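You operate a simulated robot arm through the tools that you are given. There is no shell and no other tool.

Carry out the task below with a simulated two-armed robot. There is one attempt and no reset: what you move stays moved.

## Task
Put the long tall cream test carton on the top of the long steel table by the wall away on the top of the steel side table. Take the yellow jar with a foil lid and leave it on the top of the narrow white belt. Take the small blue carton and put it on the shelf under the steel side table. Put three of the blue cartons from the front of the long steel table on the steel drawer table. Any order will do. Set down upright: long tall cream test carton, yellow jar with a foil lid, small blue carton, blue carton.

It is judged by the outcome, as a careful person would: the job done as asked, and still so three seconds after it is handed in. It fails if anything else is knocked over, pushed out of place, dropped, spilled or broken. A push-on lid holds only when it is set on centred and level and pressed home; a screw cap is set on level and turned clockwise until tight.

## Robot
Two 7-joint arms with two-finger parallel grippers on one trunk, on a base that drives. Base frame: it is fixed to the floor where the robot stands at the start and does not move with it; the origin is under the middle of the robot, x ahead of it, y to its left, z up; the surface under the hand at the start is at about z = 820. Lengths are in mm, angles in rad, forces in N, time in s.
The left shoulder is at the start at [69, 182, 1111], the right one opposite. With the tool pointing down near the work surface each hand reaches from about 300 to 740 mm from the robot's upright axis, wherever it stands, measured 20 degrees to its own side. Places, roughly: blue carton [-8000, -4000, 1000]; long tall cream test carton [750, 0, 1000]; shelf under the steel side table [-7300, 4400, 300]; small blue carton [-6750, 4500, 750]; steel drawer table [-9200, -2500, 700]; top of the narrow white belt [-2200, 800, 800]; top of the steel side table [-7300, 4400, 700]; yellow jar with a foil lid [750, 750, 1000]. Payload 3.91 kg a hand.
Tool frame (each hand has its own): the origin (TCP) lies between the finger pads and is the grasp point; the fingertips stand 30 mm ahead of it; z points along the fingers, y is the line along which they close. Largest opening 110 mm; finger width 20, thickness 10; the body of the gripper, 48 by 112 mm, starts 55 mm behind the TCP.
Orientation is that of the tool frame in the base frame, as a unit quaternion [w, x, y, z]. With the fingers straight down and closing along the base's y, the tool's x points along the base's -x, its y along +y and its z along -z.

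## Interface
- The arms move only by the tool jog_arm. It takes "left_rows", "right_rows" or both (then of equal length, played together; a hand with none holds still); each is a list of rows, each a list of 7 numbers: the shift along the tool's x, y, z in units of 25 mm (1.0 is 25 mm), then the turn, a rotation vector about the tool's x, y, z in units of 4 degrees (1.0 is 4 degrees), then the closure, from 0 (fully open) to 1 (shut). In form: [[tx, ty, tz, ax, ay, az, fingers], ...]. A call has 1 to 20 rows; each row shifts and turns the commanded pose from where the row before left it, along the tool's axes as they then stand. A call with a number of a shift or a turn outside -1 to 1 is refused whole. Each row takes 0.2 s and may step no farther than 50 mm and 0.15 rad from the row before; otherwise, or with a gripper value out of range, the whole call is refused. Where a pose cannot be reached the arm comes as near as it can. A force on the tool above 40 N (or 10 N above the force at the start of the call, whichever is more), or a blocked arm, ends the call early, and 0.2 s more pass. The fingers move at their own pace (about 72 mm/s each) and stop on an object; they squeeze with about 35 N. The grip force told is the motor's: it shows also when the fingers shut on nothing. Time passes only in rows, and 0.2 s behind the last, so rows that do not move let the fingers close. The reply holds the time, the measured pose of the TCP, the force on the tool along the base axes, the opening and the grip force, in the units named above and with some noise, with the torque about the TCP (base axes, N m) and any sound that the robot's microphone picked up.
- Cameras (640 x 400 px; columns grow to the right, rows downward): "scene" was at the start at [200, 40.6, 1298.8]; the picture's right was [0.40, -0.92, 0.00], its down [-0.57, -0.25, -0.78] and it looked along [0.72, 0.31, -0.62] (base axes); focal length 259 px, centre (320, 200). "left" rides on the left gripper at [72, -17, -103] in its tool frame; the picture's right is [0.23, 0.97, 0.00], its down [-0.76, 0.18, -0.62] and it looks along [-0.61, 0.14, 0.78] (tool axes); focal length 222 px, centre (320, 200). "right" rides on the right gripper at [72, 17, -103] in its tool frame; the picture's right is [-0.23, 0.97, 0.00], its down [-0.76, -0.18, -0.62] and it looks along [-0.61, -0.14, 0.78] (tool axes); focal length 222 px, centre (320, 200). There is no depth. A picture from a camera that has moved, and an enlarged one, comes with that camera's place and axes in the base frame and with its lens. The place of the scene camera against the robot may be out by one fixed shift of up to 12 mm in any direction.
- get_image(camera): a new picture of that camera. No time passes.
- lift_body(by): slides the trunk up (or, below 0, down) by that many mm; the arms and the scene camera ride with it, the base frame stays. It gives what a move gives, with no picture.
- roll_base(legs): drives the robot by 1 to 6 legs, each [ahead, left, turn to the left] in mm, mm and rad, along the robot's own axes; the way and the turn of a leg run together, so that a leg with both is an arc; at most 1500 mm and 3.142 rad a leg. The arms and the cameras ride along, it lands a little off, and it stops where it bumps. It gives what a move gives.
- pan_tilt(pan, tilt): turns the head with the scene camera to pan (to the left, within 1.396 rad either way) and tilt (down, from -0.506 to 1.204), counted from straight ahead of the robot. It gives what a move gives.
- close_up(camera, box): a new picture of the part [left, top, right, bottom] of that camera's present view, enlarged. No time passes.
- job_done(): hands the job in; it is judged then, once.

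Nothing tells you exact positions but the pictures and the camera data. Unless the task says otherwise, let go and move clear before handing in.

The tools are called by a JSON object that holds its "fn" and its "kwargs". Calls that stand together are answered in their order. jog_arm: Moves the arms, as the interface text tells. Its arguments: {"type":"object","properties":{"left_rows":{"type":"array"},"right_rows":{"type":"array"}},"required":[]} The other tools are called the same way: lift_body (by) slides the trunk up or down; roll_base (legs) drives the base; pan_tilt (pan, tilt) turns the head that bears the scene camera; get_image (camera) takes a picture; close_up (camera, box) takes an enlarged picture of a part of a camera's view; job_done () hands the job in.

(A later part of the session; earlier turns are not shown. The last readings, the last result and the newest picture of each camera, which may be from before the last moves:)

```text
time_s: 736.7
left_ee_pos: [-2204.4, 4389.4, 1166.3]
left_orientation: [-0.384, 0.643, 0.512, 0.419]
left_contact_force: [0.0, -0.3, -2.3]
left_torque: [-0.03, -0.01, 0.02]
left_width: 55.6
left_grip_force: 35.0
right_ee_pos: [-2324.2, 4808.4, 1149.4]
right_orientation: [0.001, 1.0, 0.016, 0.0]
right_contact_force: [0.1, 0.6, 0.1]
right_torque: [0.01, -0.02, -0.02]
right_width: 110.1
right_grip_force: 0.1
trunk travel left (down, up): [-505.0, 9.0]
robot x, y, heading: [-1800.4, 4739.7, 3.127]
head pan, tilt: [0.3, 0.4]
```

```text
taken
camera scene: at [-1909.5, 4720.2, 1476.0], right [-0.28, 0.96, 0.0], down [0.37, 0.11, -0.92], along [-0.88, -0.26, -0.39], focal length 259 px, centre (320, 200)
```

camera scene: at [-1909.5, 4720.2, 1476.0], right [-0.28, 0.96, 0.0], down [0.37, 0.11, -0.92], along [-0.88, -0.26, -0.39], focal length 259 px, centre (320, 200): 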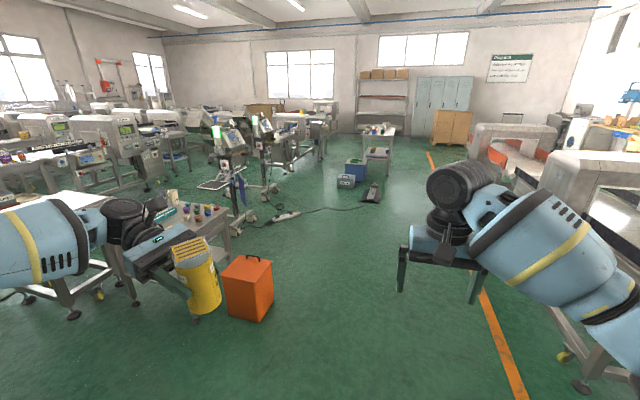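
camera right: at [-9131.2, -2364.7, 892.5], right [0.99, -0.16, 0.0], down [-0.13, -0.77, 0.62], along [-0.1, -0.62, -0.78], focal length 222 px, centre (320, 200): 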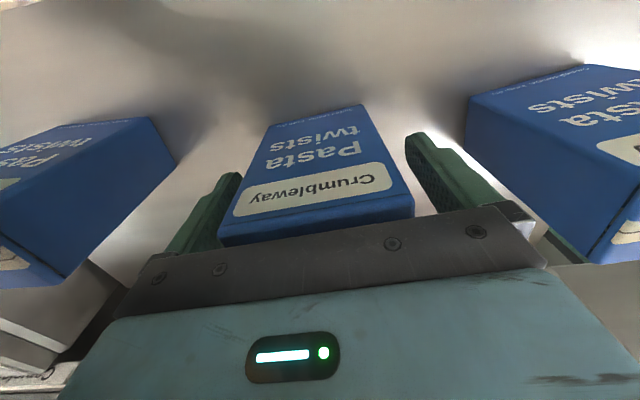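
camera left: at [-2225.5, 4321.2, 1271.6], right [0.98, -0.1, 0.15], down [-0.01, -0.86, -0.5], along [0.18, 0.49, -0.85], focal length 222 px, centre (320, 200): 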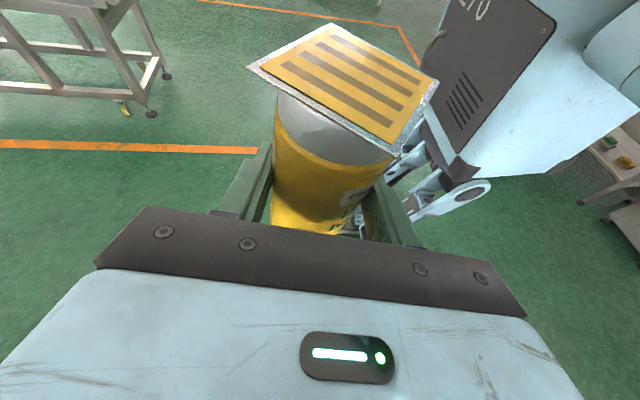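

{"fn": "close_up", "kwargs": {"camera": "scene", "box": [130, 110, 400, 300]}}

{"fn": "roll_base", "kwargs": {"legs": [[1300, -120, 0]]}}

{"fn": "pan_tilt", "kwargs": {"pan": 0.9, "tilt": 0.45}}

{"fn": "get_image", "kwargs": {"camera": "scene"}}

```text
2.11 times, centred on (265, 205) of scene
camera zoom: at [-1909.5, 4720.2, 1476.0], right [-0.28, 0.96, 0.0], down [0.37, 0.11, -0.92], along [-0.88, -0.26, -0.39], focal length 546 px, centre (436, 190)
```

zoom: 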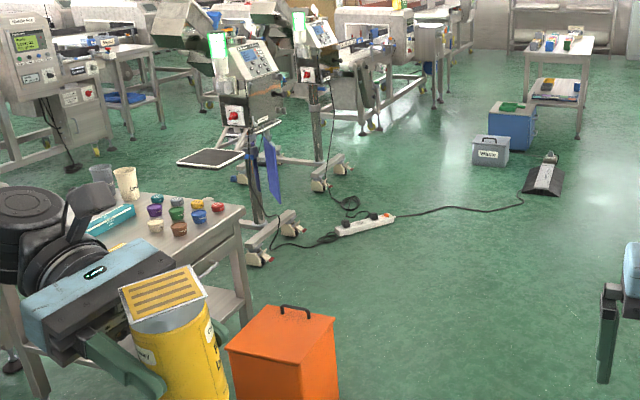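

```text
time_s: 743.2
left_ee_pos: [-3497.8, 4530.2, 1167.3]
left_orientation: [-0.384, 0.644, 0.512, 0.42]
left_contact_force: [0.3, -0.5, -1.9]
left_torque: [-0.05, 0.02, 0.0]
left_width: 55.6
left_grip_force: 34.9
right_ee_pos: [-3616.7, 4952.0, 1149.9]
right_orientation: [0.001, 1.0, 0.015, -0.001]
right_contact_force: [-0.5, 0.4, -0.3]
right_torque: [-0.01, 0.0, 0.03]
right_width: 110.0
right_grip_force: 0.2
trunk travel left (down, up): [-505.0, 9.0]
robot x, y, heading: [-3086.4, 4876.5, 3.123]
head pan, tilt: [0.3, 0.4]
```

```text
time_s: 744.2
left_ee_pos: [-3498.2, 4530.9, 1166.8]
left_orientation: [-0.384, 0.644, 0.511, 0.42]
left_contact_force: [0.6, -0.7, -3.4]
left_torque: [-0.02, 0.02, 0.02]
left_width: 55.6
left_grip_force: 34.4
right_ee_pos: [-3616.0, 4951.8, 1150.1]
right_orientation: [0.002, 1.0, 0.015, -0.001]
right_contact_force: [-1.3, -0.2, 0.5]
right_torque: [0.02, 0.01, 0.0]
right_width: 109.9
right_grip_force: 0.1
trunk travel left (down, up): [-505.0, 9.0]
robot x, y, heading: [-3092.5, 4880.9, 3.126]
head pan, tilt: [0.901, 0.45]
```

```text
taken
camera scene: at [-3172.5, 4815.7, 1471.4], right [-0.77, 0.63, 0.0], down [0.28, 0.34, -0.9], along [-0.57, -0.7, -0.44], focal length 259 px, centre (320, 200)
```

scene: 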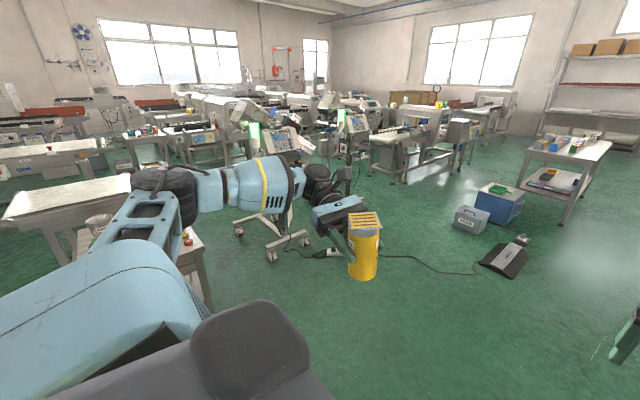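

The corridor on that side is too narrow to pass safely between the cart and the wheeled stands. Better idea: set the jar upright on the plain white table, re-grasp it from above with the right hand, and approach the outfeed from the east with the right arm, which is away from the machine housing. I drive back there.

{"fn": "roll_base", "kwargs": {"legs": [[-950, 0, 0.015], [0, 1300, 0], [0, 750, 0]]}}

{"fn": "pan_tilt", "kwargs": {"pan": 0.5, "tilt": 0.7}}

{"fn": "get_image", "kwargs": {"camera": "scene"}}

```text
time_s: 767.0
left_ee_pos: [-2561.8, 2470.6, 1167.2]
left_orientation: [-0.385, 0.643, 0.513, 0.419]
left_contact_force: [0.2, 0.4, -3.5]
left_torque: [-0.01, 0.0, 0.01]
left_width: 55.6
left_grip_force: 34.9
right_ee_pos: [-2683.4, 2888.8, 1149.5]
right_orientation: [0.002, 1.0, 0.018, 0.0]
right_contact_force: [-0.6, -0.1, -0.4]
right_torque: [-0.01, 0.04, 0.01]
right_width: 109.9
right_grip_force: 0.0
trunk travel left (down, up): [-505.0, 9.0]
robot x, y, heading: [-2151.3, 2822.3, 3.124]
head pan, tilt: [0.901, 0.45]
```

```text
time_s: 767.8
left_ee_pos: [-2559.9, 2471.5, 1167.6]
left_orientation: [-0.385, 0.642, 0.513, 0.419]
left_contact_force: [0.0, 0.7, -2.5]
left_torque: [-0.02, 0.01, -0.01]
left_width: 55.8
left_grip_force: 35.0
right_ee_pos: [-2682.7, 2889.8, 1148.9]
right_orientation: [0.001, 1.0, 0.017, 0.0]
right_contact_force: [0.3, 0.1, -0.4]
right_torque: [0.03, -0.03, 0.0]
right_width: 110.1
right_grip_force: 0.1
trunk travel left (down, up): [-505.0, 9.0]
robot x, y, heading: [-2152.3, 2821.7, 3.126]
head pan, tilt: [0.499, 0.7]
```

```text
taken
camera scene: at [-2254.3, 2789.0, 1449.3], right [-0.47, 0.88, 0.0], down [0.57, 0.3, -0.77], along [-0.68, -0.36, -0.64], focal length 259 px, centre (320, 200)
```

scene: 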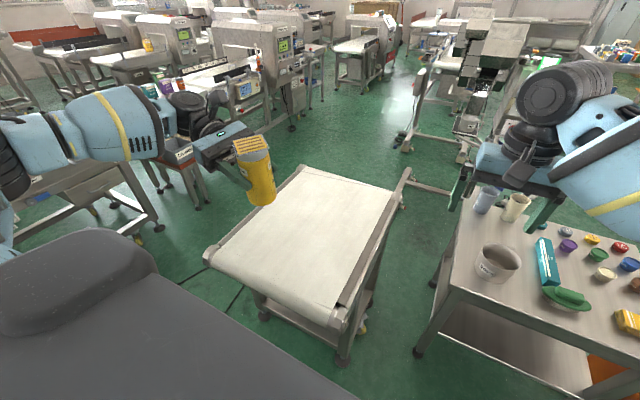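

The plain white table is right ahead. I lower the trunk, check the jar's tilt and prepare to set it down at about (−2640, 2450).

{"fn": "lift_body", "kwargs": {"by": -180}}

{"fn": "get_image", "kwargs": {"camera": "scene"}}

{"fn": "close_up", "kwargs": {"camera": "scene", "box": [150, 80, 350, 260]}}

```text
time_s: 769.8
left_ee_pos: [-2560.5, 2470.8, 986.8]
left_orientation: [-0.385, 0.643, 0.513, 0.419]
left_contact_force: [-0.7, -0.3, -2.6]
left_torque: [-0.03, -0.02, 0.0]
left_width: 55.8
left_grip_force: 35.0
right_ee_pos: [-2682.6, 2889.9, 969.2]
right_orientation: [0.0, 1.0, 0.017, 0.0]
right_contact_force: [-0.1, -0.6, -0.6]
right_torque: [0.02, 0.0, 0.01]
right_width: 110.3
right_grip_force: 0.0
trunk travel left (down, up): [-325.0, 189.0]
robot x, y, heading: [-2152.9, 2819.8, 3.133]
head pan, tilt: [0.499, 0.7]
```

```text
taken
camera scene: at [-2370.2, 2790.4, 1244.5], right [-0.47, 0.88, 0.0], down [0.57, 0.3, -0.76], along [-0.68, -0.36, -0.64], focal length 259 px, centre (320, 200)
```

scene: 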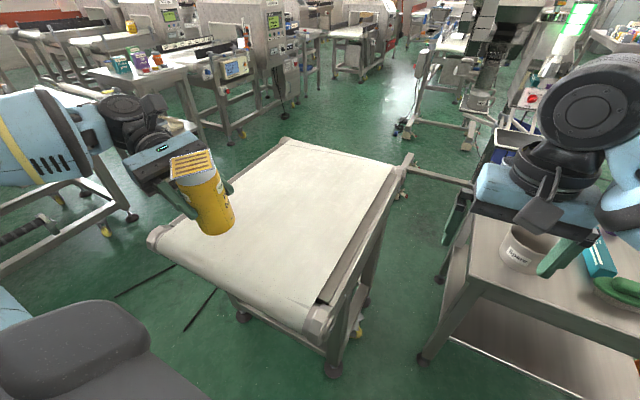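

```text
2.22 times, centred on (250, 170) of scene
camera zoom: at [-2370.2, 2790.4, 1244.5], right [-0.47, 0.88, 0.0], down [0.57, 0.3, -0.76], along [-0.68, -0.36, -0.64], focal length 576 px, centre (476, 267)
```

zoom: 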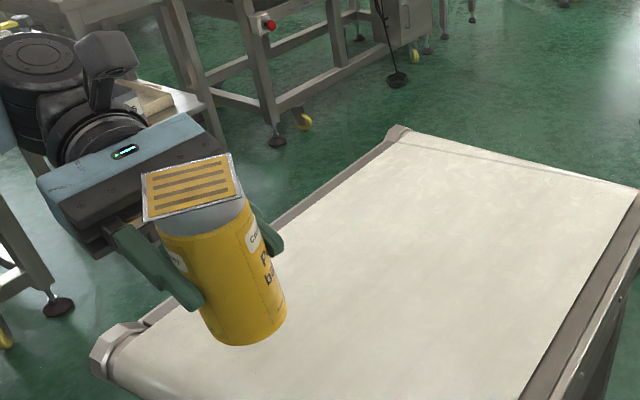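

{"fn": "jog_arm", "kwargs": {"left_rows": [[0, 0, 0, -0.305, 0.236, -0.85, 1], [-0.135, -0.945, -0.367, 0, 0, 0, 1], [-0.135, -0.945, -0.367, 0, 0, 0, 1], [-0.135, -0.945, -0.367, 0, 0, 0, 1], [-0.94, 0, 0.338, 0, 0, 0, 1], [-0.94, 0, 0.338, 0, 0, 0, 1]]}}

{"fn": "get_image", "kwargs": {"camera": "scene"}}

{"fn": "close_up", "kwargs": {"camera": "scene", "box": [150, 100, 350, 290]}}

```text
time_s: 771.2
left_ee_pos: [-2638.2, 2455.4, 935.5]
left_orientation: [-0.37, 0.628, 0.525, 0.441]
left_contact_force: [0.0, 0.8, -3.4]
left_torque: [-0.05, 0.0, 0.0]
left_width: 55.6
left_grip_force: 35.6
right_ee_pos: [-2683.0, 2889.6, 968.9]
right_orientation: [0.001, 1.0, 0.017, -0.001]
right_contact_force: [-0.1, -0.1, -0.3]
right_torque: [-0.03, 0.0, -0.03]
right_width: 110.0
right_grip_force: 0.1
trunk travel left (down, up): [-325.0, 189.0]
robot x, y, heading: [-2156.5, 2823.7, 3.129]
head pan, tilt: [0.499, 0.7]
```

```text
taken
camera scene: at [-2370.8, 2790.2, 1244.3], right [-0.47, 0.88, 0.0], down [0.57, 0.3, -0.76], along [-0.68, -0.36, -0.64], focal length 259 px, centre (320, 200)
```

scene: 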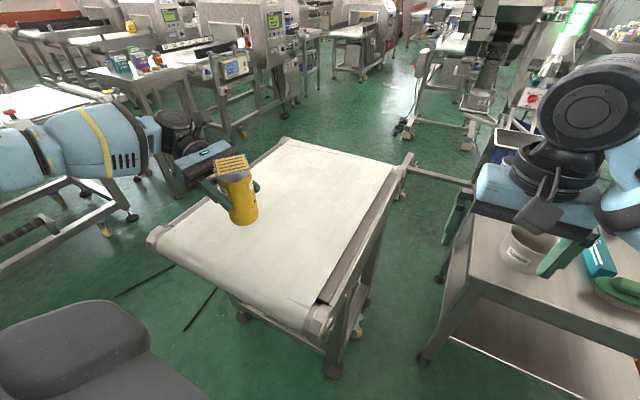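

```text
2.11 times, centred on (250, 195) of scene
camera zoom: at [-2370.8, 2790.2, 1244.3], right [-0.47, 0.88, 0.0], down [0.57, 0.3, -0.76], along [-0.68, -0.36, -0.64], focal length 546 px, centre (467, 210)
```

zoom: 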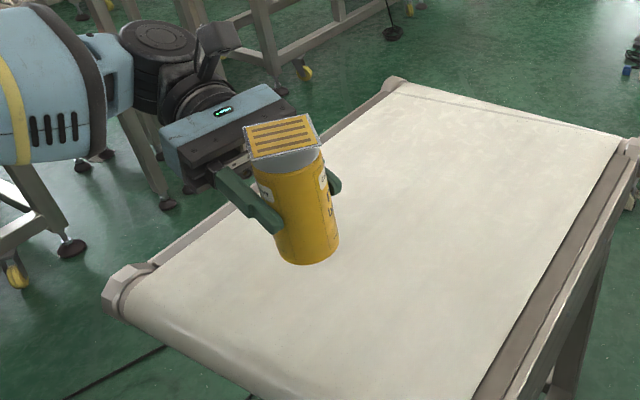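

The jar is vertical. I lower it onto the white table in small steps.

{"fn": "jog_arm", "kwargs": {"left_rows": [[-0.75, 0, 0.27, 0, 0, 0, 1], [-0.56, 0, 0.2, 0, 0, 0, 1], [-0.19, 0, 0.068, 0, 0, 0, 1], [-0.19, 0, 0.068, 0, 0, 0, 1], [-0.1, 0, 0.036, 0, 0, 0, 1], [-0.1, 0, 0.036, 0, 0, 0, 1], [-0.1, 0, 0.036, 0, 0, 0, 1], [-0.1, 0, 0.036, 0, 0, 0, 1], [-0.1, 0, 0.036, 0, 0, 0, 1]]}}

{"fn": "close_up", "kwargs": {"camera": "scene", "box": [150, 100, 350, 290]}}

```text
time_s: 773.2
left_ee_pos: [-2637.1, 2454.6, 879.1]
left_orientation: [-0.369, 0.628, 0.525, 0.44]
left_contact_force: [-0.1, -0.4, -2.4]
left_torque: [-0.06, 0.0, 0.0]
left_width: 55.8
left_grip_force: 35.0
right_ee_pos: [-2684.1, 2890.1, 968.1]
right_orientation: [0.001, 1.0, 0.017, 0.0]
right_contact_force: [0.5, -2.0, 0.3]
right_torque: [-0.03, 0.01, 0.0]
right_width: 110.0
right_grip_force: 0.0
trunk travel left (down, up): [-325.0, 189.0]
robot x, y, heading: [-2151.5, 2824.6, 3.127]
head pan, tilt: [0.499, 0.7]
```

```text
2.11 times, centred on (250, 195) of scene
camera zoom: at [-2370.4, 2790.3, 1244.4], right [-0.47, 0.88, 0.0], down [0.57, 0.3, -0.76], along [-0.68, -0.36, -0.64], focal length 546 px, centre (467, 210)
```

zoom: 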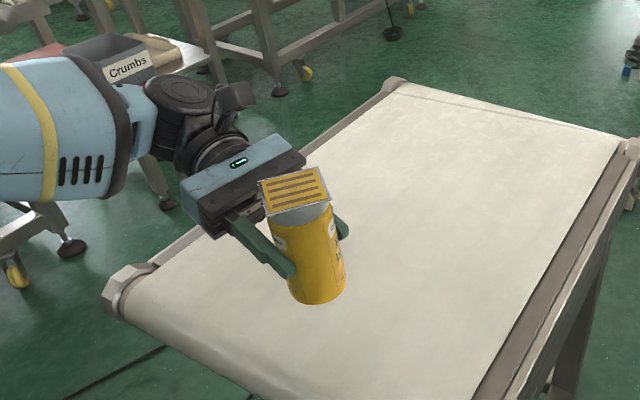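

{"fn": "jog_arm", "kwargs": {"left_rows": [[-0.1, 0, 0.036, 0, 0, 0, 1], [-0.1, 0, 0.036, 0, 0, 0, 1], [-0.1, 0, 0.036, 0, 0, 0, 1], [-0.1, 0, 0.036, 0, 0, 0, 1], [-0.1, 0, 0.036, 0, 0, 0, 1], [-0.1, 0, 0.036, 0, 0, 0, 1], [-0.1, 0, 0.036, 0, 0, 0, 1], [-0.1, 0, 0.036, 0, 0, 0, 1]]}}

{"fn": "close_up", "kwargs": {"camera": "scene", "box": [150, 100, 350, 290]}}

```text
time_s: 775.0
left_ee_pos: [-2636.2, 2453.4, 858.0]
left_orientation: [-0.37, 0.628, 0.524, 0.44]
left_contact_force: [0.8, -0.2, -3.5]
left_torque: [-0.01, -0.01, -0.01]
left_width: 55.5
left_grip_force: 35.4
right_ee_pos: [-2682.9, 2890.3, 969.4]
right_orientation: [0.0, 1.0, 0.017, 0.0]
right_contact_force: [-0.6, 0.2, 0.4]
right_torque: [0.02, 0.01, -0.03]
right_width: 110.0
right_grip_force: 0.1
trunk travel left (down, up): [-325.0, 189.0]
robot x, y, heading: [-2154.6, 2822.5, 3.136]
head pan, tilt: [0.499, 0.7]
```

```text
2.11 times, centred on (250, 195) of scene
camera zoom: at [-2370.4, 2790.3, 1244.4], right [-0.47, 0.88, 0.0], down [0.57, 0.3, -0.76], along [-0.68, -0.36, -0.64], focal length 546 px, centre (467, 210)
```

zoom: 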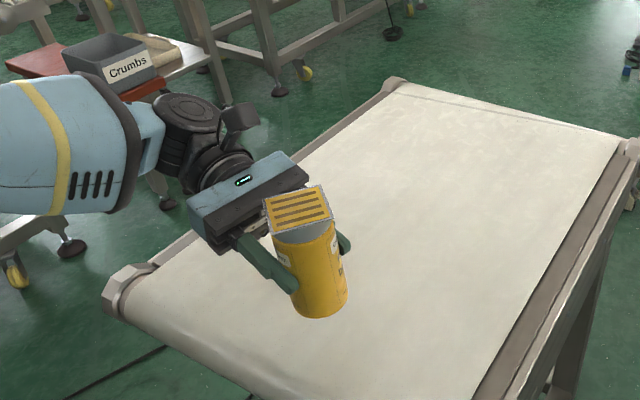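

The table is lower than I assumed (≈ 748). I continue down carefully.

{"fn": "jog_arm", "kwargs": {"left_rows": [[-0.19, 0, 0.068, 0, 0, 0, 1], [-0.19, 0, 0.068, 0, 0, 0, 1], [-0.19, 0, 0.068, 0, 0, 0, 1], [-0.19, 0, 0.068, 0, 0, 0, 1], [-0.19, 0, 0.068, 0, 0, 0, 1], [-0.1, 0, 0.036, 0, 0, 0, 1], [-0.1, 0, 0.036, 0, 0, 0, 1], [-0.1, 0, 0.036, 0, 0, 0, 1], [-0.1, 0, 0.036, 0, 0, 0, 1]]}}

{"fn": "close_up", "kwargs": {"camera": "scene", "box": [150, 100, 350, 290]}}

```text
time_s: 777.0
left_ee_pos: [-2630.4, 2454.9, 835.0]
left_orientation: [-0.366, 0.631, 0.525, 0.439]
left_contact_force: [0.2, 0.0, -3.1]
left_torque: [-0.03, 0.02, -0.02]
left_width: 55.8
left_grip_force: 35.0
left hand out of reach, approached as far as the arm can: row 5, 7, 9
right_ee_pos: [-2681.4, 2890.6, 970.3]
right_orientation: [0.0, 1.0, 0.018, 0.0]
right_contact_force: [-0.6, 0.4, 0.5]
right_torque: [-0.01, -0.01, -0.02]
right_width: 109.8
right_grip_force: 0.1
trunk travel left (down, up): [-325.0, 189.0]
robot x, y, heading: [-2149.6, 2821.9, 3.131]
head pan, tilt: [0.499, 0.7]
```

```text
2.11 times, centred on (250, 195) of scene
camera zoom: at [-2370.3, 2790.3, 1244.4], right [-0.47, 0.88, 0.0], down [0.57, 0.3, -0.76], along [-0.68, -0.36, -0.64], focal length 546 px, centre (467, 210)
```

zoom: 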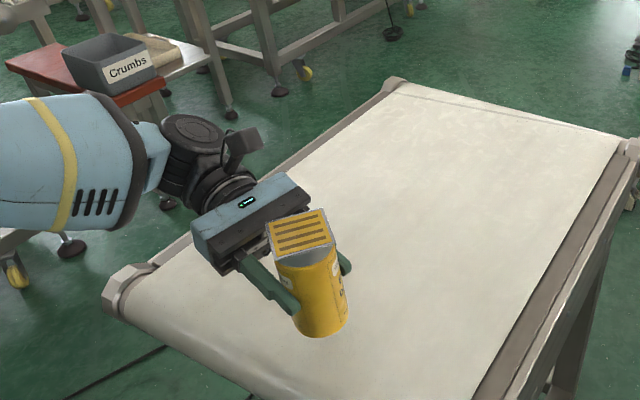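

{"fn": "jog_arm", "kwargs": {"left_rows": [[0.94, 0, -0.338, 0, 0, 0, 1], [0.94, 0, -0.338, 0, 0, 0, 1]]}}

{"fn": "lift_body", "kwargs": {"by": -80}}

{"fn": "get_image", "kwargs": {"camera": "scene"}}

```text
time_s: 777.6
left_ee_pos: [-2629.3, 2454.3, 881.3]
left_orientation: [-0.37, 0.628, 0.525, 0.44]
left_contact_force: [-0.1, 0.5, -1.9]
left_torque: [-0.04, 0.01, 0.01]
left_width: 55.7
left_grip_force: 35.1
right_ee_pos: [-2682.4, 2889.6, 968.0]
right_orientation: [0.001, 1.0, 0.017, -0.001]
right_contact_force: [0.5, -0.1, -0.1]
right_torque: [-0.02, -0.04, -0.03]
right_width: 110.3
right_grip_force: 0.0
trunk travel left (down, up): [-325.0, 189.0]
robot x, y, heading: [-2151.9, 2820.7, 3.132]
head pan, tilt: [0.499, 0.7]
```

```text
time_s: 778.8
left_ee_pos: [-2628.9, 2455.5, 803.0]
left_orientation: [-0.37, 0.628, 0.525, 0.44]
left_contact_force: [0.8, -0.7, -1.4]
left_torque: [-0.04, 0.03, 0.03]
left_width: 55.5
left_grip_force: 34.9
right_ee_pos: [-2681.7, 2890.6, 889.9]
right_orientation: [0.0, 1.0, 0.018, 0.0]
right_contact_force: [0.3, 0.7, -0.4]
right_torque: [0.03, 0.01, 0.01]
right_width: 110.1
right_grip_force: 0.0
trunk travel left (down, up): [-245.0, 269.0]
robot x, y, heading: [-2154.2, 2819.6, 3.13]
head pan, tilt: [0.499, 0.7]
```

```text
taken
camera scene: at [-2392.0, 2790.6, 1163.8], right [-0.47, 0.88, 0.0], down [0.57, 0.3, -0.77], along [-0.68, -0.36, -0.64], focal length 259 px, centre (320, 200)
```

scene: 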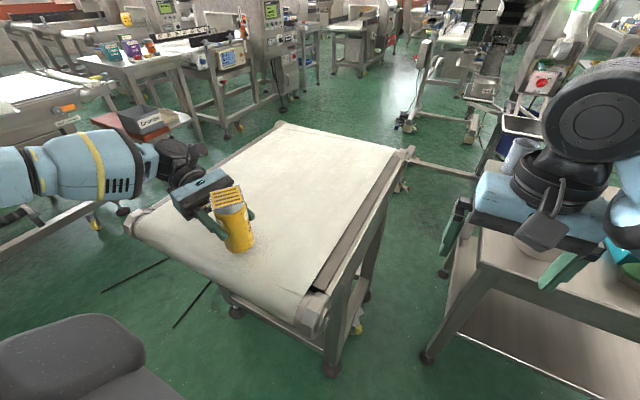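

{"fn": "jog_arm", "kwargs": {"left_rows": [[-0.06, 0, 0.02, 0, 0, 0, 1], [-0.06, 0, 0.02, 0, 0, 0, 1], [-0.06, 0, 0.02, 0, 0, 0, 1], [-0.06, 0, 0.02, 0, 0, 0, 1]]}}

{"fn": "close_up", "kwargs": {"camera": "scene", "box": [150, 150, 330, 290]}}

```text
time_s: 779.8
left_ee_pos: [-2630.4, 2455.1, 796.5]
left_orientation: [-0.369, 0.628, 0.524, 0.441]
left_contact_force: [-0.4, 0.2, -2.7]
left_torque: [-0.04, -0.01, 0.01]
left_width: 55.6
left_grip_force: 35.1
right_ee_pos: [-2682.8, 2889.8, 889.8]
right_orientation: [0.001, 1.0, 0.017, 0.0]
right_contact_force: [-0.3, -0.6, -0.7]
right_torque: [-0.03, -0.02, -0.01]
right_width: 110.1
right_grip_force: 0.0
trunk travel left (down, up): [-245.0, 269.0]
robot x, y, heading: [-2153.1, 2822.6, 3.126]
head pan, tilt: [0.499, 0.7]
```

```text
2.86 times, centred on (240, 220) of scene
camera zoom: at [-2392.3, 2790.5, 1163.7], right [-0.47, 0.88, 0.0], down [0.57, 0.3, -0.76], along [-0.68, -0.36, -0.64], focal length 741 px, centre (549, 143)
```

zoom: 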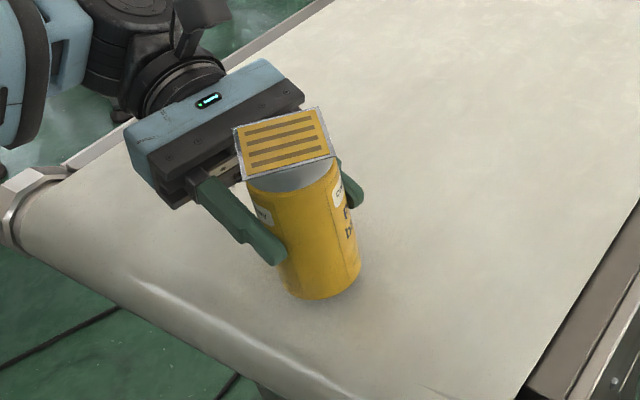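

{"fn": "jog_arm", "kwargs": {"left_rows": [[-0.08, 0, 0.029, 0, 0, 0, 1], [-0.08, 0, 0.029, 0, 0, 0, 1], [-0.08, 0, 0.029, 0, 0, 0, 1], [-0.08, 0, 0.029, 0, 0, 0, 1], [-0.08, 0, 0.029, 0, 0, 0, 1]]}}

{"fn": "close_up", "kwargs": {"camera": "scene", "box": [150, 150, 330, 290]}}

```text
time_s: 781.0
left_ee_pos: [-2630.1, 2455.1, 785.7]
left_orientation: [-0.371, 0.627, 0.525, 0.44]
left_contact_force: [0.2, -1.2, -0.9]
left_torque: [-0.08, -0.02, -0.02]
left_width: 55.7
left_grip_force: 34.8
right_ee_pos: [-2682.8, 2889.7, 888.6]
right_orientation: [0.001, 1.0, 0.018, 0.0]
right_contact_force: [0.8, 0.4, -0.2]
right_torque: [0.03, -0.02, 0.02]
right_width: 110.1
right_grip_force: 0.0
trunk travel left (down, up): [-245.0, 269.0]
robot x, y, heading: [-2154.8, 2819.8, 3.129]
head pan, tilt: [0.499, 0.7]
```

```text
2.86 times, centred on (240, 220) of scene
camera zoom: at [-2392.1, 2790.6, 1163.7], right [-0.47, 0.88, 0.0], down [0.57, 0.3, -0.76], along [-0.68, -0.36, -0.64], focal length 741 px, centre (549, 143)
```

zoom: 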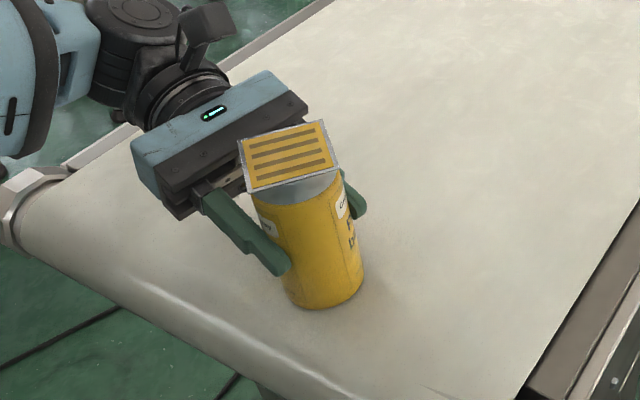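

{"fn": "jog_arm", "kwargs": {"left_rows": [[-0.06, 0, 0.02, 0, 0, 0, 1], [-0.06, 0, 0.02, 0, 0, 0, 1]]}}

```text
time_s: 781.6
left_ee_pos: [-2630.1, 2454.9, 784.9]
left_orientation: [-0.372, 0.628, 0.523, 0.44]
left_contact_force: [-0.7, -5.5, 19.5]
left_torque: [-0.71, -0.08, 0.0]
left_width: 55.5
left_grip_force: 35.2
right_ee_pos: [-2681.3, 2890.7, 888.7]
right_orientation: [0.002, 1.0, 0.017, 0.0]
right_contact_force: [-0.4, -0.4, -0.2]
right_torque: [-0.02, -0.05, 0.03]
right_width: 109.6
right_grip_force: 0.0
trunk travel left (down, up): [-245.0, 269.0]
robot x, y, heading: [-2154.0, 2820.6, 3.131]
head pan, tilt: [0.499, 0.7]
```

The jar touches the white table. I ease off, open and withdraw along the tool axis.

{"fn": "jog_arm", "kwargs": {"left_rows": [[0.05, 0, -0.018, 0, 0, 0, 1], [0, 0, 0, 0, 0, 0, 0.46], [0, 0, 0, 0, 0, 0, 0.4], [0, 0, 0, 0, 0, 0, 0.2], [0, 0, 0, 0, 0, 0, 0]]}}

{"fn": "close_up", "kwargs": {"camera": "scene", "box": [150, 150, 330, 290]}}

{"fn": "jog_arm", "kwargs": {"left_rows": [[0, 0, -0.4, 0, 0, 0, 0], [0, 0, -0.8, 0, 0, 0, 0], [0, 0, -0.8, 0, 0, 0, 0], [0, 0, -0.8, 0, 0, 0, 0], [0, 0, -0.8, 0, 0, 0, 0], [0.4, 0, -0.8, 0, 0, 0, 0], [0.6, 0, -0.8, 0, 0, 0, 0]]}}

{"fn": "get_image", "kwargs": {"camera": "scene"}}

```text
time_s: 782.8
left_ee_pos: [-2630.0, 2453.6, 784.0]
left_orientation: [-0.37, 0.628, 0.525, 0.44]
left_contact_force: [0.3, 0.7, 0.5]
left_torque: [0.01, 0.0, 0.0]
left_width: 110.0
left_grip_force: 0.1
right_ee_pos: [-2682.2, 2890.4, 889.1]
right_orientation: [0.001, 1.0, 0.018, 0.0]
right_contact_force: [0.1, -0.5, -0.5]
right_torque: [0.0, 0.0, -0.01]
right_width: 109.7
right_grip_force: 0.1
trunk travel left (down, up): [-245.0, 269.0]
robot x, y, heading: [-2151.7, 2821.4, 3.128]
head pan, tilt: [0.499, 0.7]
```

```text
2.86 times, centred on (240, 220) of scene
camera zoom: at [-2392.2, 2790.6, 1163.7], right [-0.47, 0.88, 0.0], down [0.57, 0.3, -0.76], along [-0.68, -0.36, -0.64], focal length 741 px, centre (549, 143)
```

zoom: 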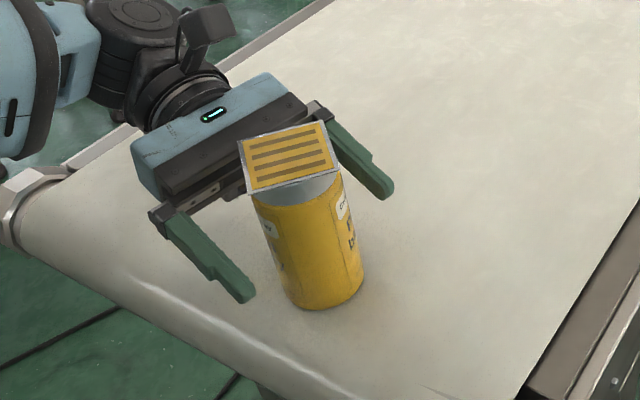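

```text
time_s: 784.4
left_ee_pos: [-2649.5, 2342.9, 849.5]
left_orientation: [-0.369, 0.628, 0.524, 0.441]
left_contact_force: [0.9, 0.5, 0.5]
left_torque: [-0.01, -0.01, 0.02]
left_width: 110.1
left_grip_force: 0.1
right_ee_pos: [-2682.9, 2891.1, 889.1]
right_orientation: [0.001, 1.0, 0.018, 0.001]
right_contact_force: [0.4, 0.1, 0.1]
right_torque: [-0.03, -0.03, 0.03]
right_width: 110.2
right_grip_force: 0.1
trunk travel left (down, up): [-245.0, 269.0]
robot x, y, heading: [-2154.3, 2821.0, 3.132]
head pan, tilt: [0.499, 0.7]
```

```text
taken
camera scene: at [-2392.1, 2790.7, 1163.7], right [-0.47, 0.88, 0.0], down [0.57, 0.3, -0.77], along [-0.68, -0.36, -0.64], focal length 259 px, centre (320, 200)
```

scene: 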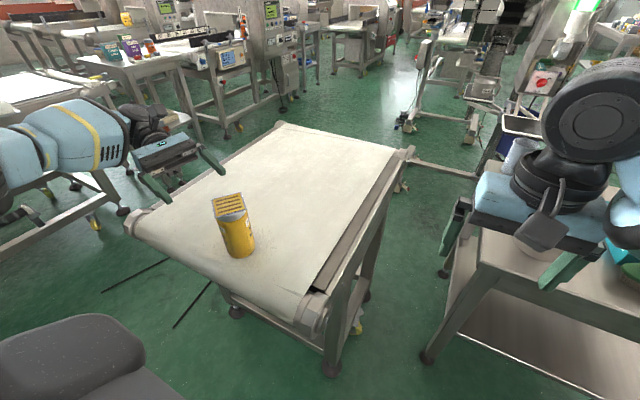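

The yellow jar stands upright on the white table with its foil lid on. I tuck the left hand away at my side and re-level it.

{"fn": "jog_arm", "kwargs": {"left_rows": [[0.5, 0.3, 0, 0, 0, 0, 0], [0.5, 0.6, 0, 0, 0, 0, 0], [0.415, 0.916, -0.034, 0, 0, 0, 0], [0.415, 0.916, -0.034, 0, 0, 0, 0], [0.415, 0.916, -0.034, 0, 0, 0, 0], [0.415, 0.916, -0.034, 0, 0, 0, 0], [0.415, 0.916, -0.034, 0, 0, 0, 0], [0.415, 0.916, -0.034, 0, 0, 0, 0], [0.415, 0.916, -0.034, 0, 0, 0, 0], [0.415, 0.916, -0.034, 0, 0, 0, 0], [0.415, 0.916, -0.034, 0, 0, 0, 0], [0.415, 0.916, -0.034, 0, 0, 0, 0]]}}

{"fn": "jog_arm", "kwargs": {"left_rows": [[0, 0, 0, 0, -1, 0, 0], [0, 0, 0, 0, -1, 0, 0], [0, 0, 0, 0, -1, 0, 0], [0, 0, 0, 0, -1, 0, 0], [0, 0, 0, 0, -1, 0, 0], [0, 0, 0, 0, -1, 0, 0], [0, 0, 0, 0, -1, 0, 0], [0, 0, 0, 0, -1, 0, 0], [0, 0, 0, 0, -1, 0, 0], [0, 0, 0, 0, -1, 0, 0], [0, 0, 0, 0, -1, 0, 0], [0, 0, 0, 0, -1, 0, 0], [0, 0, 0, 0, -1, 0, 0], [0, 0, 0, 0, -1, 0, 0], [0, 0, 0, 0, -1, 0, 0], [0, 0, 0, 0, -1, 0, 0], [0, 0, 0, 0, -1, 0, 0], [0, 0, 0, 0, -0.5, 0, 0]]}}

{"fn": "jog_arm", "kwargs": {"left_rows": [[0, 0, 0, 0, 0, 1, 0], [0, 0, 0, 0, 0, 1, 0], [0, 0, 0, 0, 0, 1, 0], [0, 0, 0, 0, 0, 1, 0], [0, 0, 0, 0, 0, 1, 0], [0, 0, 0, 0, 0, 1, 0], [0, 0, 0, 0, 0, 1, 0], [0, 0, 0, 0, 0, 1, 0], [0, 0, 0, 0, 0, 1, 0], [0, 0, 0, 0, 0, 1, 0], [0, 0, 0, 0, 0, 1, 0], [0, 0, 0, 0, 0, 1, 0], [0, 0, 0, 0, 0, 1, 0], [0, 0, 0, 0, 0, 1, 0], [0, 0, 0, 0, 0, 1, 0], [0, 0, 0, 0, 0, 1, 0], [0, 0, 0, 0, 0, 1, 0], [0, 0, 0, 0, 0, 1, 0], [0, 0, 0, 0, 0, 1, 0], [0, 0, 0, 0, 0, 1, 0]]}}

{"fn": "get_image", "kwargs": {"camera": "scene"}}

```text
time_s: 787.0
left_ee_pos: [-2395.2, 2335.1, 976.1]
left_orientation: [-0.37, 0.628, 0.524, 0.44]
left_contact_force: [-0.5, 0.3, -0.2]
left_torque: [0.0, 0.01, 0.0]
left_width: 110.0
left_grip_force: 0.1
right_ee_pos: [-2682.6, 2889.9, 888.1]
right_orientation: [0.001, 1.0, 0.017, 0.0]
right_contact_force: [-0.2, -0.2, -0.5]
right_torque: [-0.01, 0.0, -0.03]
right_width: 110.3
right_grip_force: 0.0
trunk travel left (down, up): [-245.0, 269.0]
robot x, y, heading: [-2154.4, 2821.3, 3.129]
head pan, tilt: [0.499, 0.7]
```

```text
time_s: 790.8
left_ee_pos: [-2395.8, 2333.1, 975.9]
left_orientation: [-0.002, 0.767, 0.642, 0.0]
left_contact_force: [-0.1, 0.5, -0.6]
left_torque: [0.01, 0.0, 0.01]
left_width: 109.9
left_grip_force: 0.1
right_ee_pos: [-2681.7, 2890.3, 889.3]
right_orientation: [0.001, 1.0, 0.018, 0.0]
right_contact_force: [1.4, 0.2, 0.1]
right_torque: [0.01, 0.02, -0.01]
right_width: 109.8
right_grip_force: 0.0
trunk travel left (down, up): [-245.0, 269.0]
robot x, y, heading: [-2153.9, 2822.3, 3.128]
head pan, tilt: [0.499, 0.7]
```

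```text
time_s: 795.0
left_ee_pos: [-2394.9, 2334.0, 976.6]
left_orientation: [-0.002, 1.0, -0.002, -0.001]
left_contact_force: [0.0, 0.3, 1.2]
left_torque: [-0.01, 0.0, 0.02]
left_width: 110.0
left_grip_force: 0.1
right_ee_pos: [-2683.1, 2890.5, 888.9]
right_orientation: [0.001, 1.0, 0.018, 0.0]
right_contact_force: [0.5, 0.3, 1.0]
right_torque: [0.02, 0.01, -0.02]
right_width: 110.3
right_grip_force: 0.0
trunk travel left (down, up): [-245.0, 269.0]
robot x, y, heading: [-2152.2, 2820.4, 3.134]
head pan, tilt: [0.499, 0.7]
```

```text
taken
camera scene: at [-2392.2, 2790.6, 1163.7], right [-0.47, 0.88, 0.0], down [0.57, 0.3, -0.76], along [-0.68, -0.36, -0.64], focal length 259 px, centre (320, 200)
```

scene: 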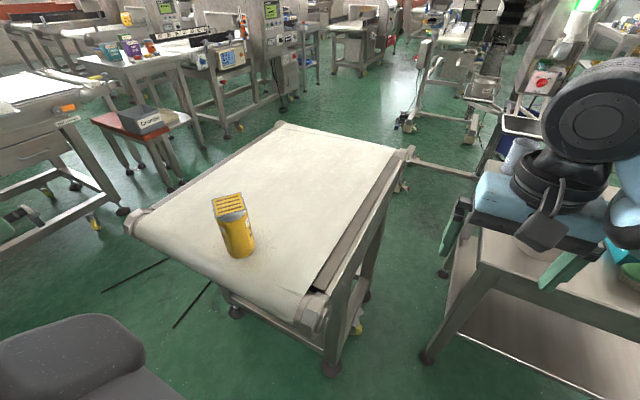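

{"fn": "jog_arm", "kwargs": {"right_rows": [[0, 0, -1, 0, 0, 0, 0], [0, 0, -1, 0, 0, 0, 0], [0, 0, -1, 0, 0, 0, 0], [0, 0, -1, 0, 0, 0, 0], [0, 0, -1, 0, 0, 0, 0]]}}

{"fn": "roll_base", "kwargs": {"legs": [[0, 500, 0]]}}

{"fn": "pan_tilt", "kwargs": {"pan": -0.2, "tilt": 0.7}}

{"fn": "get_image", "kwargs": {"camera": "scene"}}

{"fn": "get_image", "kwargs": {"camera": "right"}}

```text
time_s: 796.2
left_ee_pos: [-2395.7, 2333.2, 976.0]
left_orientation: [-0.002, 1.0, -0.002, -0.001]
left_contact_force: [-0.7, 0.6, 0.6]
left_torque: [-0.02, 0.01, 0.03]
left_width: 109.9
left_grip_force: 0.1
right_ee_pos: [-2681.3, 2891.3, 1015.4]
right_orientation: [0.0, 1.0, 0.017, 0.0]
right_contact_force: [0.8, 0.9, -0.4]
right_torque: [0.01, 0.04, 0.0]
right_width: 110.1
right_grip_force: 0.0
trunk travel left (down, up): [-245.0, 269.0]
robot x, y, heading: [-2160.0, 2822.1, 3.131]
head pan, tilt: [0.499, 0.7]
```

```text
time_s: 801.2
left_ee_pos: [-2400.6, 1826.4, 976.0]
left_orientation: [-0.001, 1.0, -0.001, -0.001]
left_contact_force: [-0.1, -0.3, 0.1]
left_torque: [0.05, 0.04, -0.01]
left_width: 110.0
left_grip_force: 0.1
right_ee_pos: [-2685.9, 2382.8, 1014.6]
right_orientation: [0.001, 1.0, 0.017, 0.0]
right_contact_force: [-0.2, -0.1, -0.3]
right_torque: [-0.03, 0.02, -0.01]
right_width: 109.8
right_grip_force: 0.1
trunk travel left (down, up): [-245.0, 269.0]
robot x, y, heading: [-2158.5, 2313.1, 3.13]
head pan, tilt: [0.499, 0.7]
```

```text
time_s: 802.2
left_ee_pos: [-2401.2, 1825.8, 975.6]
left_orientation: [-0.003, 1.0, -0.001, 0.0]
left_contact_force: [-0.2, 0.5, -0.5]
left_torque: [0.01, 0.0, 0.02]
left_width: 110.2
left_grip_force: 0.1
right_ee_pos: [-2687.7, 2382.6, 1015.0]
right_orientation: [0.001, 1.0, 0.019, 0.0]
right_contact_force: [0.9, -0.2, -0.4]
right_torque: [-0.02, 0.03, 0.02]
right_width: 110.0
right_grip_force: 0.1
trunk travel left (down, up): [-245.0, 269.0]
robot x, y, heading: [-2156.9, 2315.7, 3.129]
head pan, tilt: [-0.201, 0.7]
```

```text
taken
camera scene: at [-2405.4, 2340.6, 1163.7], right [0.21, 0.98, 0.0], down [0.63, -0.13, -0.76], along [-0.75, 0.16, -0.64], focal length 259 px, centre (320, 200)
```

scene: 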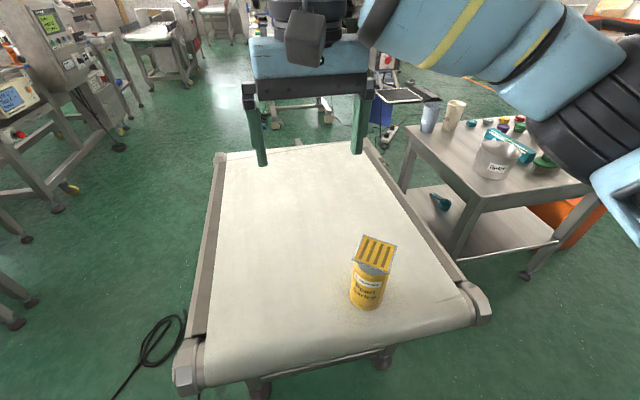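

```text
taken
camera right: at [-2614.2, 2370.1, 1118.8], right [-0.19, -0.98, 0.0], down [-0.77, 0.15, 0.62], along [-0.61, 0.12, -0.78], focal length 222 px, centre (320, 200)
```

right: 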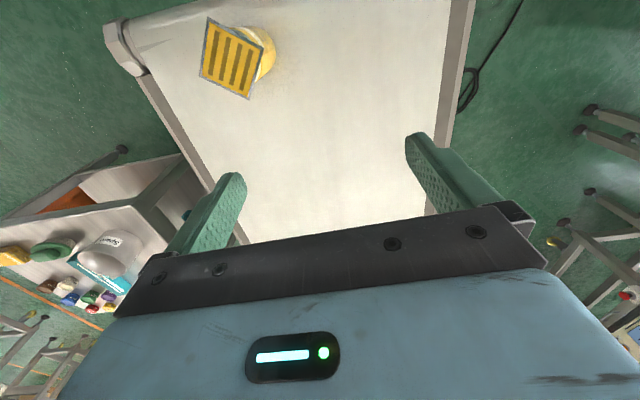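

{"fn": "jog_arm", "kwargs": {"right_rows": [[0.63, -0.81, 0, 0, 0, 0, 0], [0.63, -0.81, 0, 0, 0, 0, 0], [0.63, -0.81, 0, 0, 0, 0, 0], [0.63, -0.81, 0, 0, 0, 0, 0], [0, 0, 0, 0, 0, 1, 0], [0, 0, 0, 0, 0, 1, 0], [0, 0, 0, 0, 0, 1, 0], [0, 0, 0, 0, 0, 1, 0], [0, 0, 0, 0, 0, 1, 0], [0, 0, 0, 0, 0, 1, 0], [0, 0, 0, 0, 0, 1, 0], [0, 0, 0, 0, 0, 1, 0], [0, 0, 0, 0, 0, 1, 0], [0, 0, 0, 0, 0, 1, 0], [0, 0, 0.8, 0, 0, 0, 0], [0, 0, 0.8, 0, 0, 0, 0]]}}

{"fn": "get_image", "kwargs": {"camera": "right"}}

{"fn": "close_up", "kwargs": {"camera": "scene", "box": [280, 100, 480, 330]}}

```text
time_s: 805.6
left_ee_pos: [-2400.4, 1825.2, 975.9]
left_orientation: [-0.002, 1.0, -0.001, -0.001]
left_contact_force: [-0.7, -0.1, 0.1]
left_torque: [0.01, 0.01, 0.01]
left_width: 110.2
left_grip_force: 0.1
right_ee_pos: [-2627.4, 2465.3, 975.0]
right_orientation: [0.0, 0.945, -0.326, 0.001]
right_contact_force: [-1.0, 0.7, 0.0]
right_torque: [-0.04, 0.0, 0.02]
right_width: 110.0
right_grip_force: 0.1
trunk travel left (down, up): [-245.0, 269.0]
robot x, y, heading: [-2156.4, 2315.2, 3.131]
head pan, tilt: [-0.201, 0.7]
```

```text
taken
camera right: at [-2580.4, 2409.2, 1078.5], right [-0.78, -0.63, 0.0], down [-0.49, 0.61, 0.62], along [-0.39, 0.48, -0.78], focal length 222 px, centre (320, 200)
```

right: 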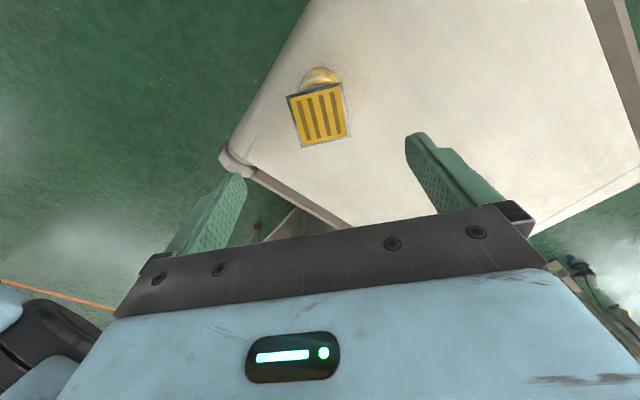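

```text
1.74 times, centred on (380, 215) of scene
camera zoom: at [-2405.5, 2340.8, 1163.7], right [0.21, 0.98, 0.0], down [0.63, -0.13, -0.76], along [-0.75, 0.16, -0.64], focal length 451 px, centre (216, 174)
```

zoom: 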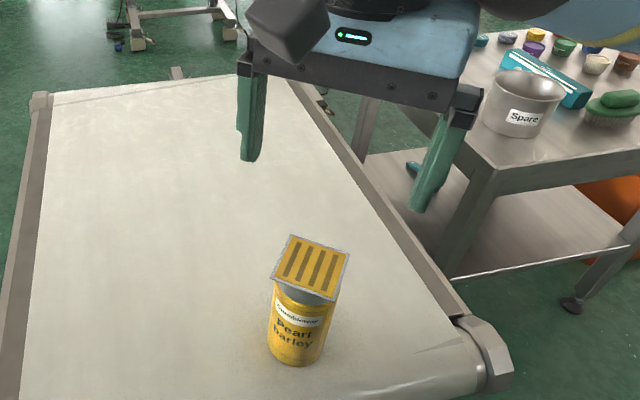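

The hand is exactly over the jar and square with its foil lid. I descend to grasp the body below the lid.

{"fn": "jog_arm", "kwargs": {"right_rows": [[0, 0, 1, 0, 0, 0, 0], [0, 0, 1, 0, 0, 0, 0], [0, 0, 1, 0, 0, 0, 0], [0, 0, 1, 0, 0, 0, 0], [0, 0, 1, 0, 0, 0, 0], [0, 0, 0, 0, 0, 0, 0]]}}

{"fn": "get_image", "kwargs": {"camera": "right"}}

{"fn": "close_up", "kwargs": {"camera": "scene", "box": [280, 140, 480, 330]}}

```text
time_s: 807.0
left_ee_pos: [-2399.6, 1825.7, 975.6]
left_orientation: [-0.002, 1.0, -0.001, -0.001]
left_contact_force: [-1.3, 0.9, 0.3]
left_torque: [-0.01, 0.01, 0.01]
left_width: 110.3
left_grip_force: 0.1
right_ee_pos: [-2626.4, 2467.1, 849.0]
right_orientation: [0.001, 0.945, -0.326, 0.001]
right_contact_force: [-0.1, -0.8, -0.3]
right_torque: [0.02, 0.0, -0.01]
right_width: 110.0
right_grip_force: 0.1
trunk travel left (down, up): [-245.0, 269.0]
robot x, y, heading: [-2157.3, 2318.3, 3.127]
head pan, tilt: [-0.201, 0.7]
```

```text
taken
camera right: at [-2580.0, 2409.9, 953.1], right [-0.78, -0.63, 0.0], down [-0.49, 0.61, 0.62], along [-0.39, 0.48, -0.78], focal length 222 px, centre (320, 200)
```

right: 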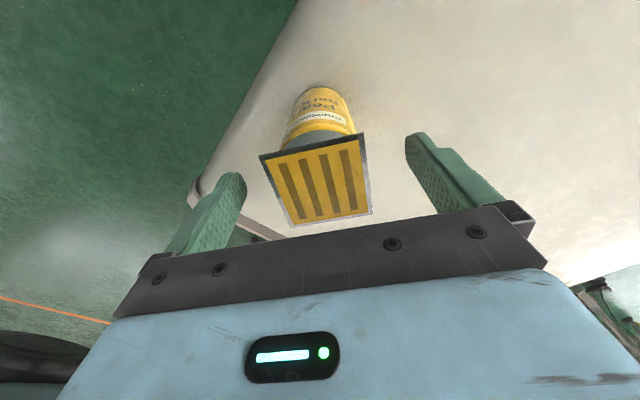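

```text
2.11 times, centred on (380, 235) of scene
camera zoom: at [-2405.2, 2340.6, 1163.7], right [0.21, 0.98, 0.0], down [0.63, -0.13, -0.77], along [-0.75, 0.16, -0.64], focal length 546 px, centre (194, 126)
```

zoom: 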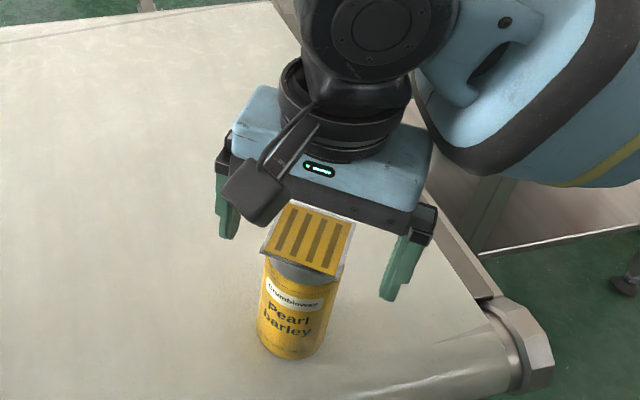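

{"fn": "jog_arm", "kwargs": {"right_rows": [[0, 0, 0.5, 0, 0, 0, 0], [0, 0, 0.5, 0, 0, 0, 0], [0, 0, 0.3, 0, 0, 0, 0], [0, 0, 0, 0, 0, 0, 0]]}}

{"fn": "get_image", "kwargs": {"camera": "right"}}

{"fn": "close_up", "kwargs": {"camera": "scene", "box": [280, 140, 480, 330]}}

```text
time_s: 808.0
left_ee_pos: [-2401.3, 1824.8, 975.5]
left_orientation: [-0.002, 1.0, -0.001, -0.002]
left_contact_force: [0.3, -0.3, 0.3]
left_torque: [0.0, -0.03, 0.0]
left_width: 109.7
left_grip_force: 0.0
right_ee_pos: [-2626.8, 2466.6, 817.7]
right_orientation: [0.002, 0.946, -0.325, 0.0]
right_contact_force: [-0.3, -0.1, 0.5]
right_torque: [0.03, 0.02, -0.02]
right_width: 109.9
right_grip_force: 0.1
trunk travel left (down, up): [-245.0, 269.0]
robot x, y, heading: [-2158.7, 2315.5, 3.133]
head pan, tilt: [-0.201, 0.7]
```

```text
taken
camera right: at [-2580.2, 2409.1, 920.9], right [-0.78, -0.63, 0.0], down [-0.49, 0.61, 0.62], along [-0.39, 0.48, -0.78], focal length 222 px, centre (320, 200)
```

right: 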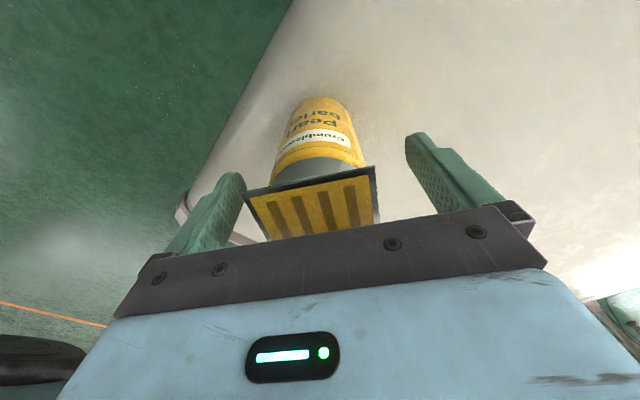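

```text
2.11 times, centred on (380, 235) of scene
camera zoom: at [-2405.3, 2340.7, 1163.7], right [0.21, 0.98, 0.0], down [0.63, -0.13, -0.76], along [-0.75, 0.16, -0.64], focal length 546 px, centre (194, 126)
```

zoom: 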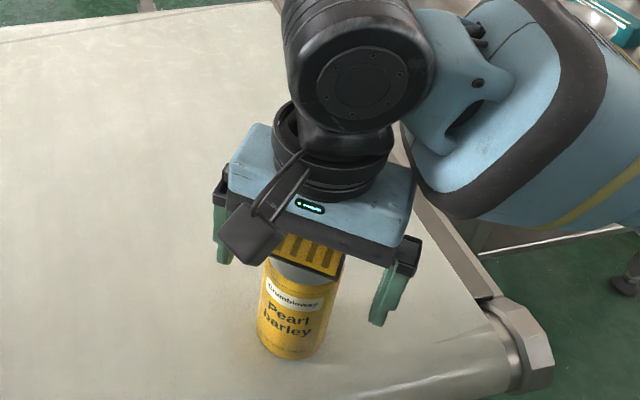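

{"fn": "jog_arm", "kwargs": {"right_rows": [[0, 0, 0.24, 0, 0, 0, 0], [0, 0, 0, 0, 0, 0, 0.3], [0, 0, 0, 0, 0, 0, 0.42], [0, 0, 0, 0, 0, 0, 1], [0, 0, 0, 0, 0, 0, 1], [0, 0, 0, 0, 0, 0, 1], [0, 0, 0, 0, 0, 0, 1]]}}

{"fn": "get_image", "kwargs": {"camera": "right"}}

{"fn": "jog_arm", "kwargs": {"right_rows": [[0, 0, -0.15, 0, 0, 0, 1], [0, 0, -0.3, 0, 0, 0, 1], [0, 0, -0.6, 0, 0, 0, 1], [0, 0, -0.8, 0, 0, 0, 1], [0, 0, -0.8, 0, 0, 0, 1], [0, 0, -1, 0, 0, 0, 1], [0, 0, -1, 0, 0, 0, 1], [0, 0, -1, 0, 0, 0, 1]]}}

{"fn": "get_image", "kwargs": {"camera": "right"}}

{"fn": "get_image", "kwargs": {"camera": "scene"}}

```text
time_s: 809.6
left_ee_pos: [-2400.3, 1826.6, 975.8]
left_orientation: [-0.002, 1.0, -0.001, 0.0]
left_contact_force: [1.0, -0.1, -0.4]
left_torque: [-0.02, 0.0, 0.02]
left_width: 109.6
left_grip_force: 0.0
right_ee_pos: [-2625.7, 2466.2, 811.2]
right_orientation: [0.001, 0.945, -0.326, 0.001]
right_contact_force: [0.6, -1.3, -0.1]
right_torque: [-0.03, -0.01, 0.0]
right_width: 56.1
right_grip_force: 35.0
trunk travel left (down, up): [-245.0, 269.0]
robot x, y, heading: [-2158.3, 2317.4, 3.129]
head pan, tilt: [-0.201, 0.7]
```

```text
taken
camera right: at [-2580.2, 2408.9, 914.9], right [-0.78, -0.63, 0.0], down [-0.49, 0.61, 0.62], along [-0.39, 0.48, -0.78], focal length 222 px, centre (320, 200)
```

right: 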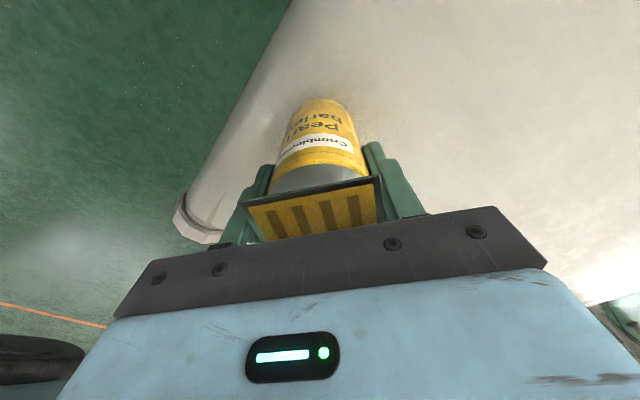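

```text
time_s: 811.4
left_ee_pos: [-2399.8, 1825.5, 975.1]
left_orientation: [-0.001, 1.0, -0.002, -0.001]
left_contact_force: [0.2, -0.4, -0.3]
left_torque: [0.03, -0.02, -0.01]
left_width: 110.0
left_grip_force: 0.0
right_ee_pos: [-2626.9, 2465.4, 950.3]
right_orientation: [0.002, 0.945, -0.326, 0.0]
right_contact_force: [0.0, -0.1, -2.9]
right_torque: [0.0, 0.01, 0.0]
right_width: 56.0
right_grip_force: 34.7
trunk travel left (down, up): [-245.0, 269.0]
robot x, y, heading: [-2157.2, 2315.8, 3.13]
head pan, tilt: [-0.201, 0.7]
```

```text
taken
camera right: at [-2579.7, 2408.3, 1054.6], right [-0.78, -0.63, 0.0], down [-0.49, 0.61, 0.62], along [-0.39, 0.48, -0.78], focal length 222 px, centre (320, 200)
```

right: 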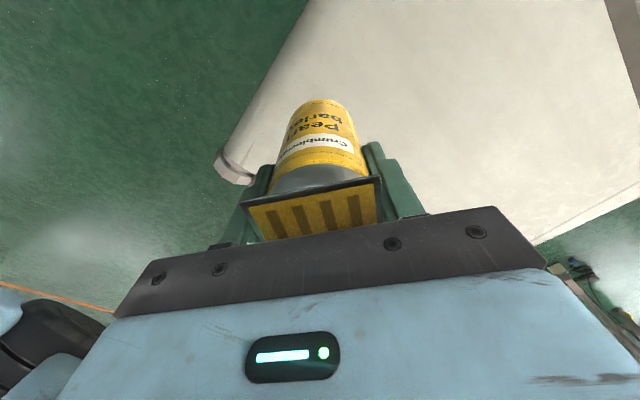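

```text
taken
camera scene: at [-2405.2, 2340.6, 1163.7], right [0.21, 0.98, 0.0], down [0.63, -0.13, -0.77], along [-0.75, 0.16, -0.64], focal length 259 px, centre (320, 200)
```

scene: 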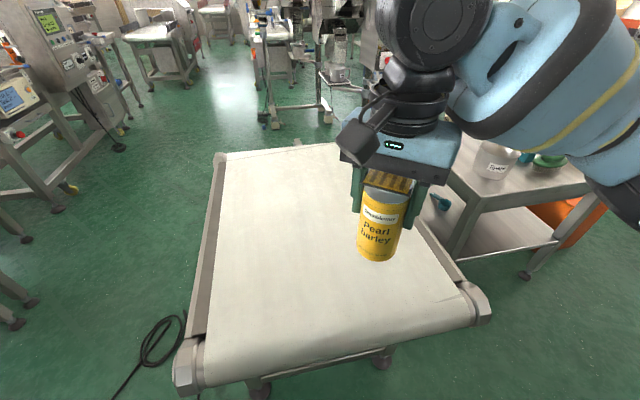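

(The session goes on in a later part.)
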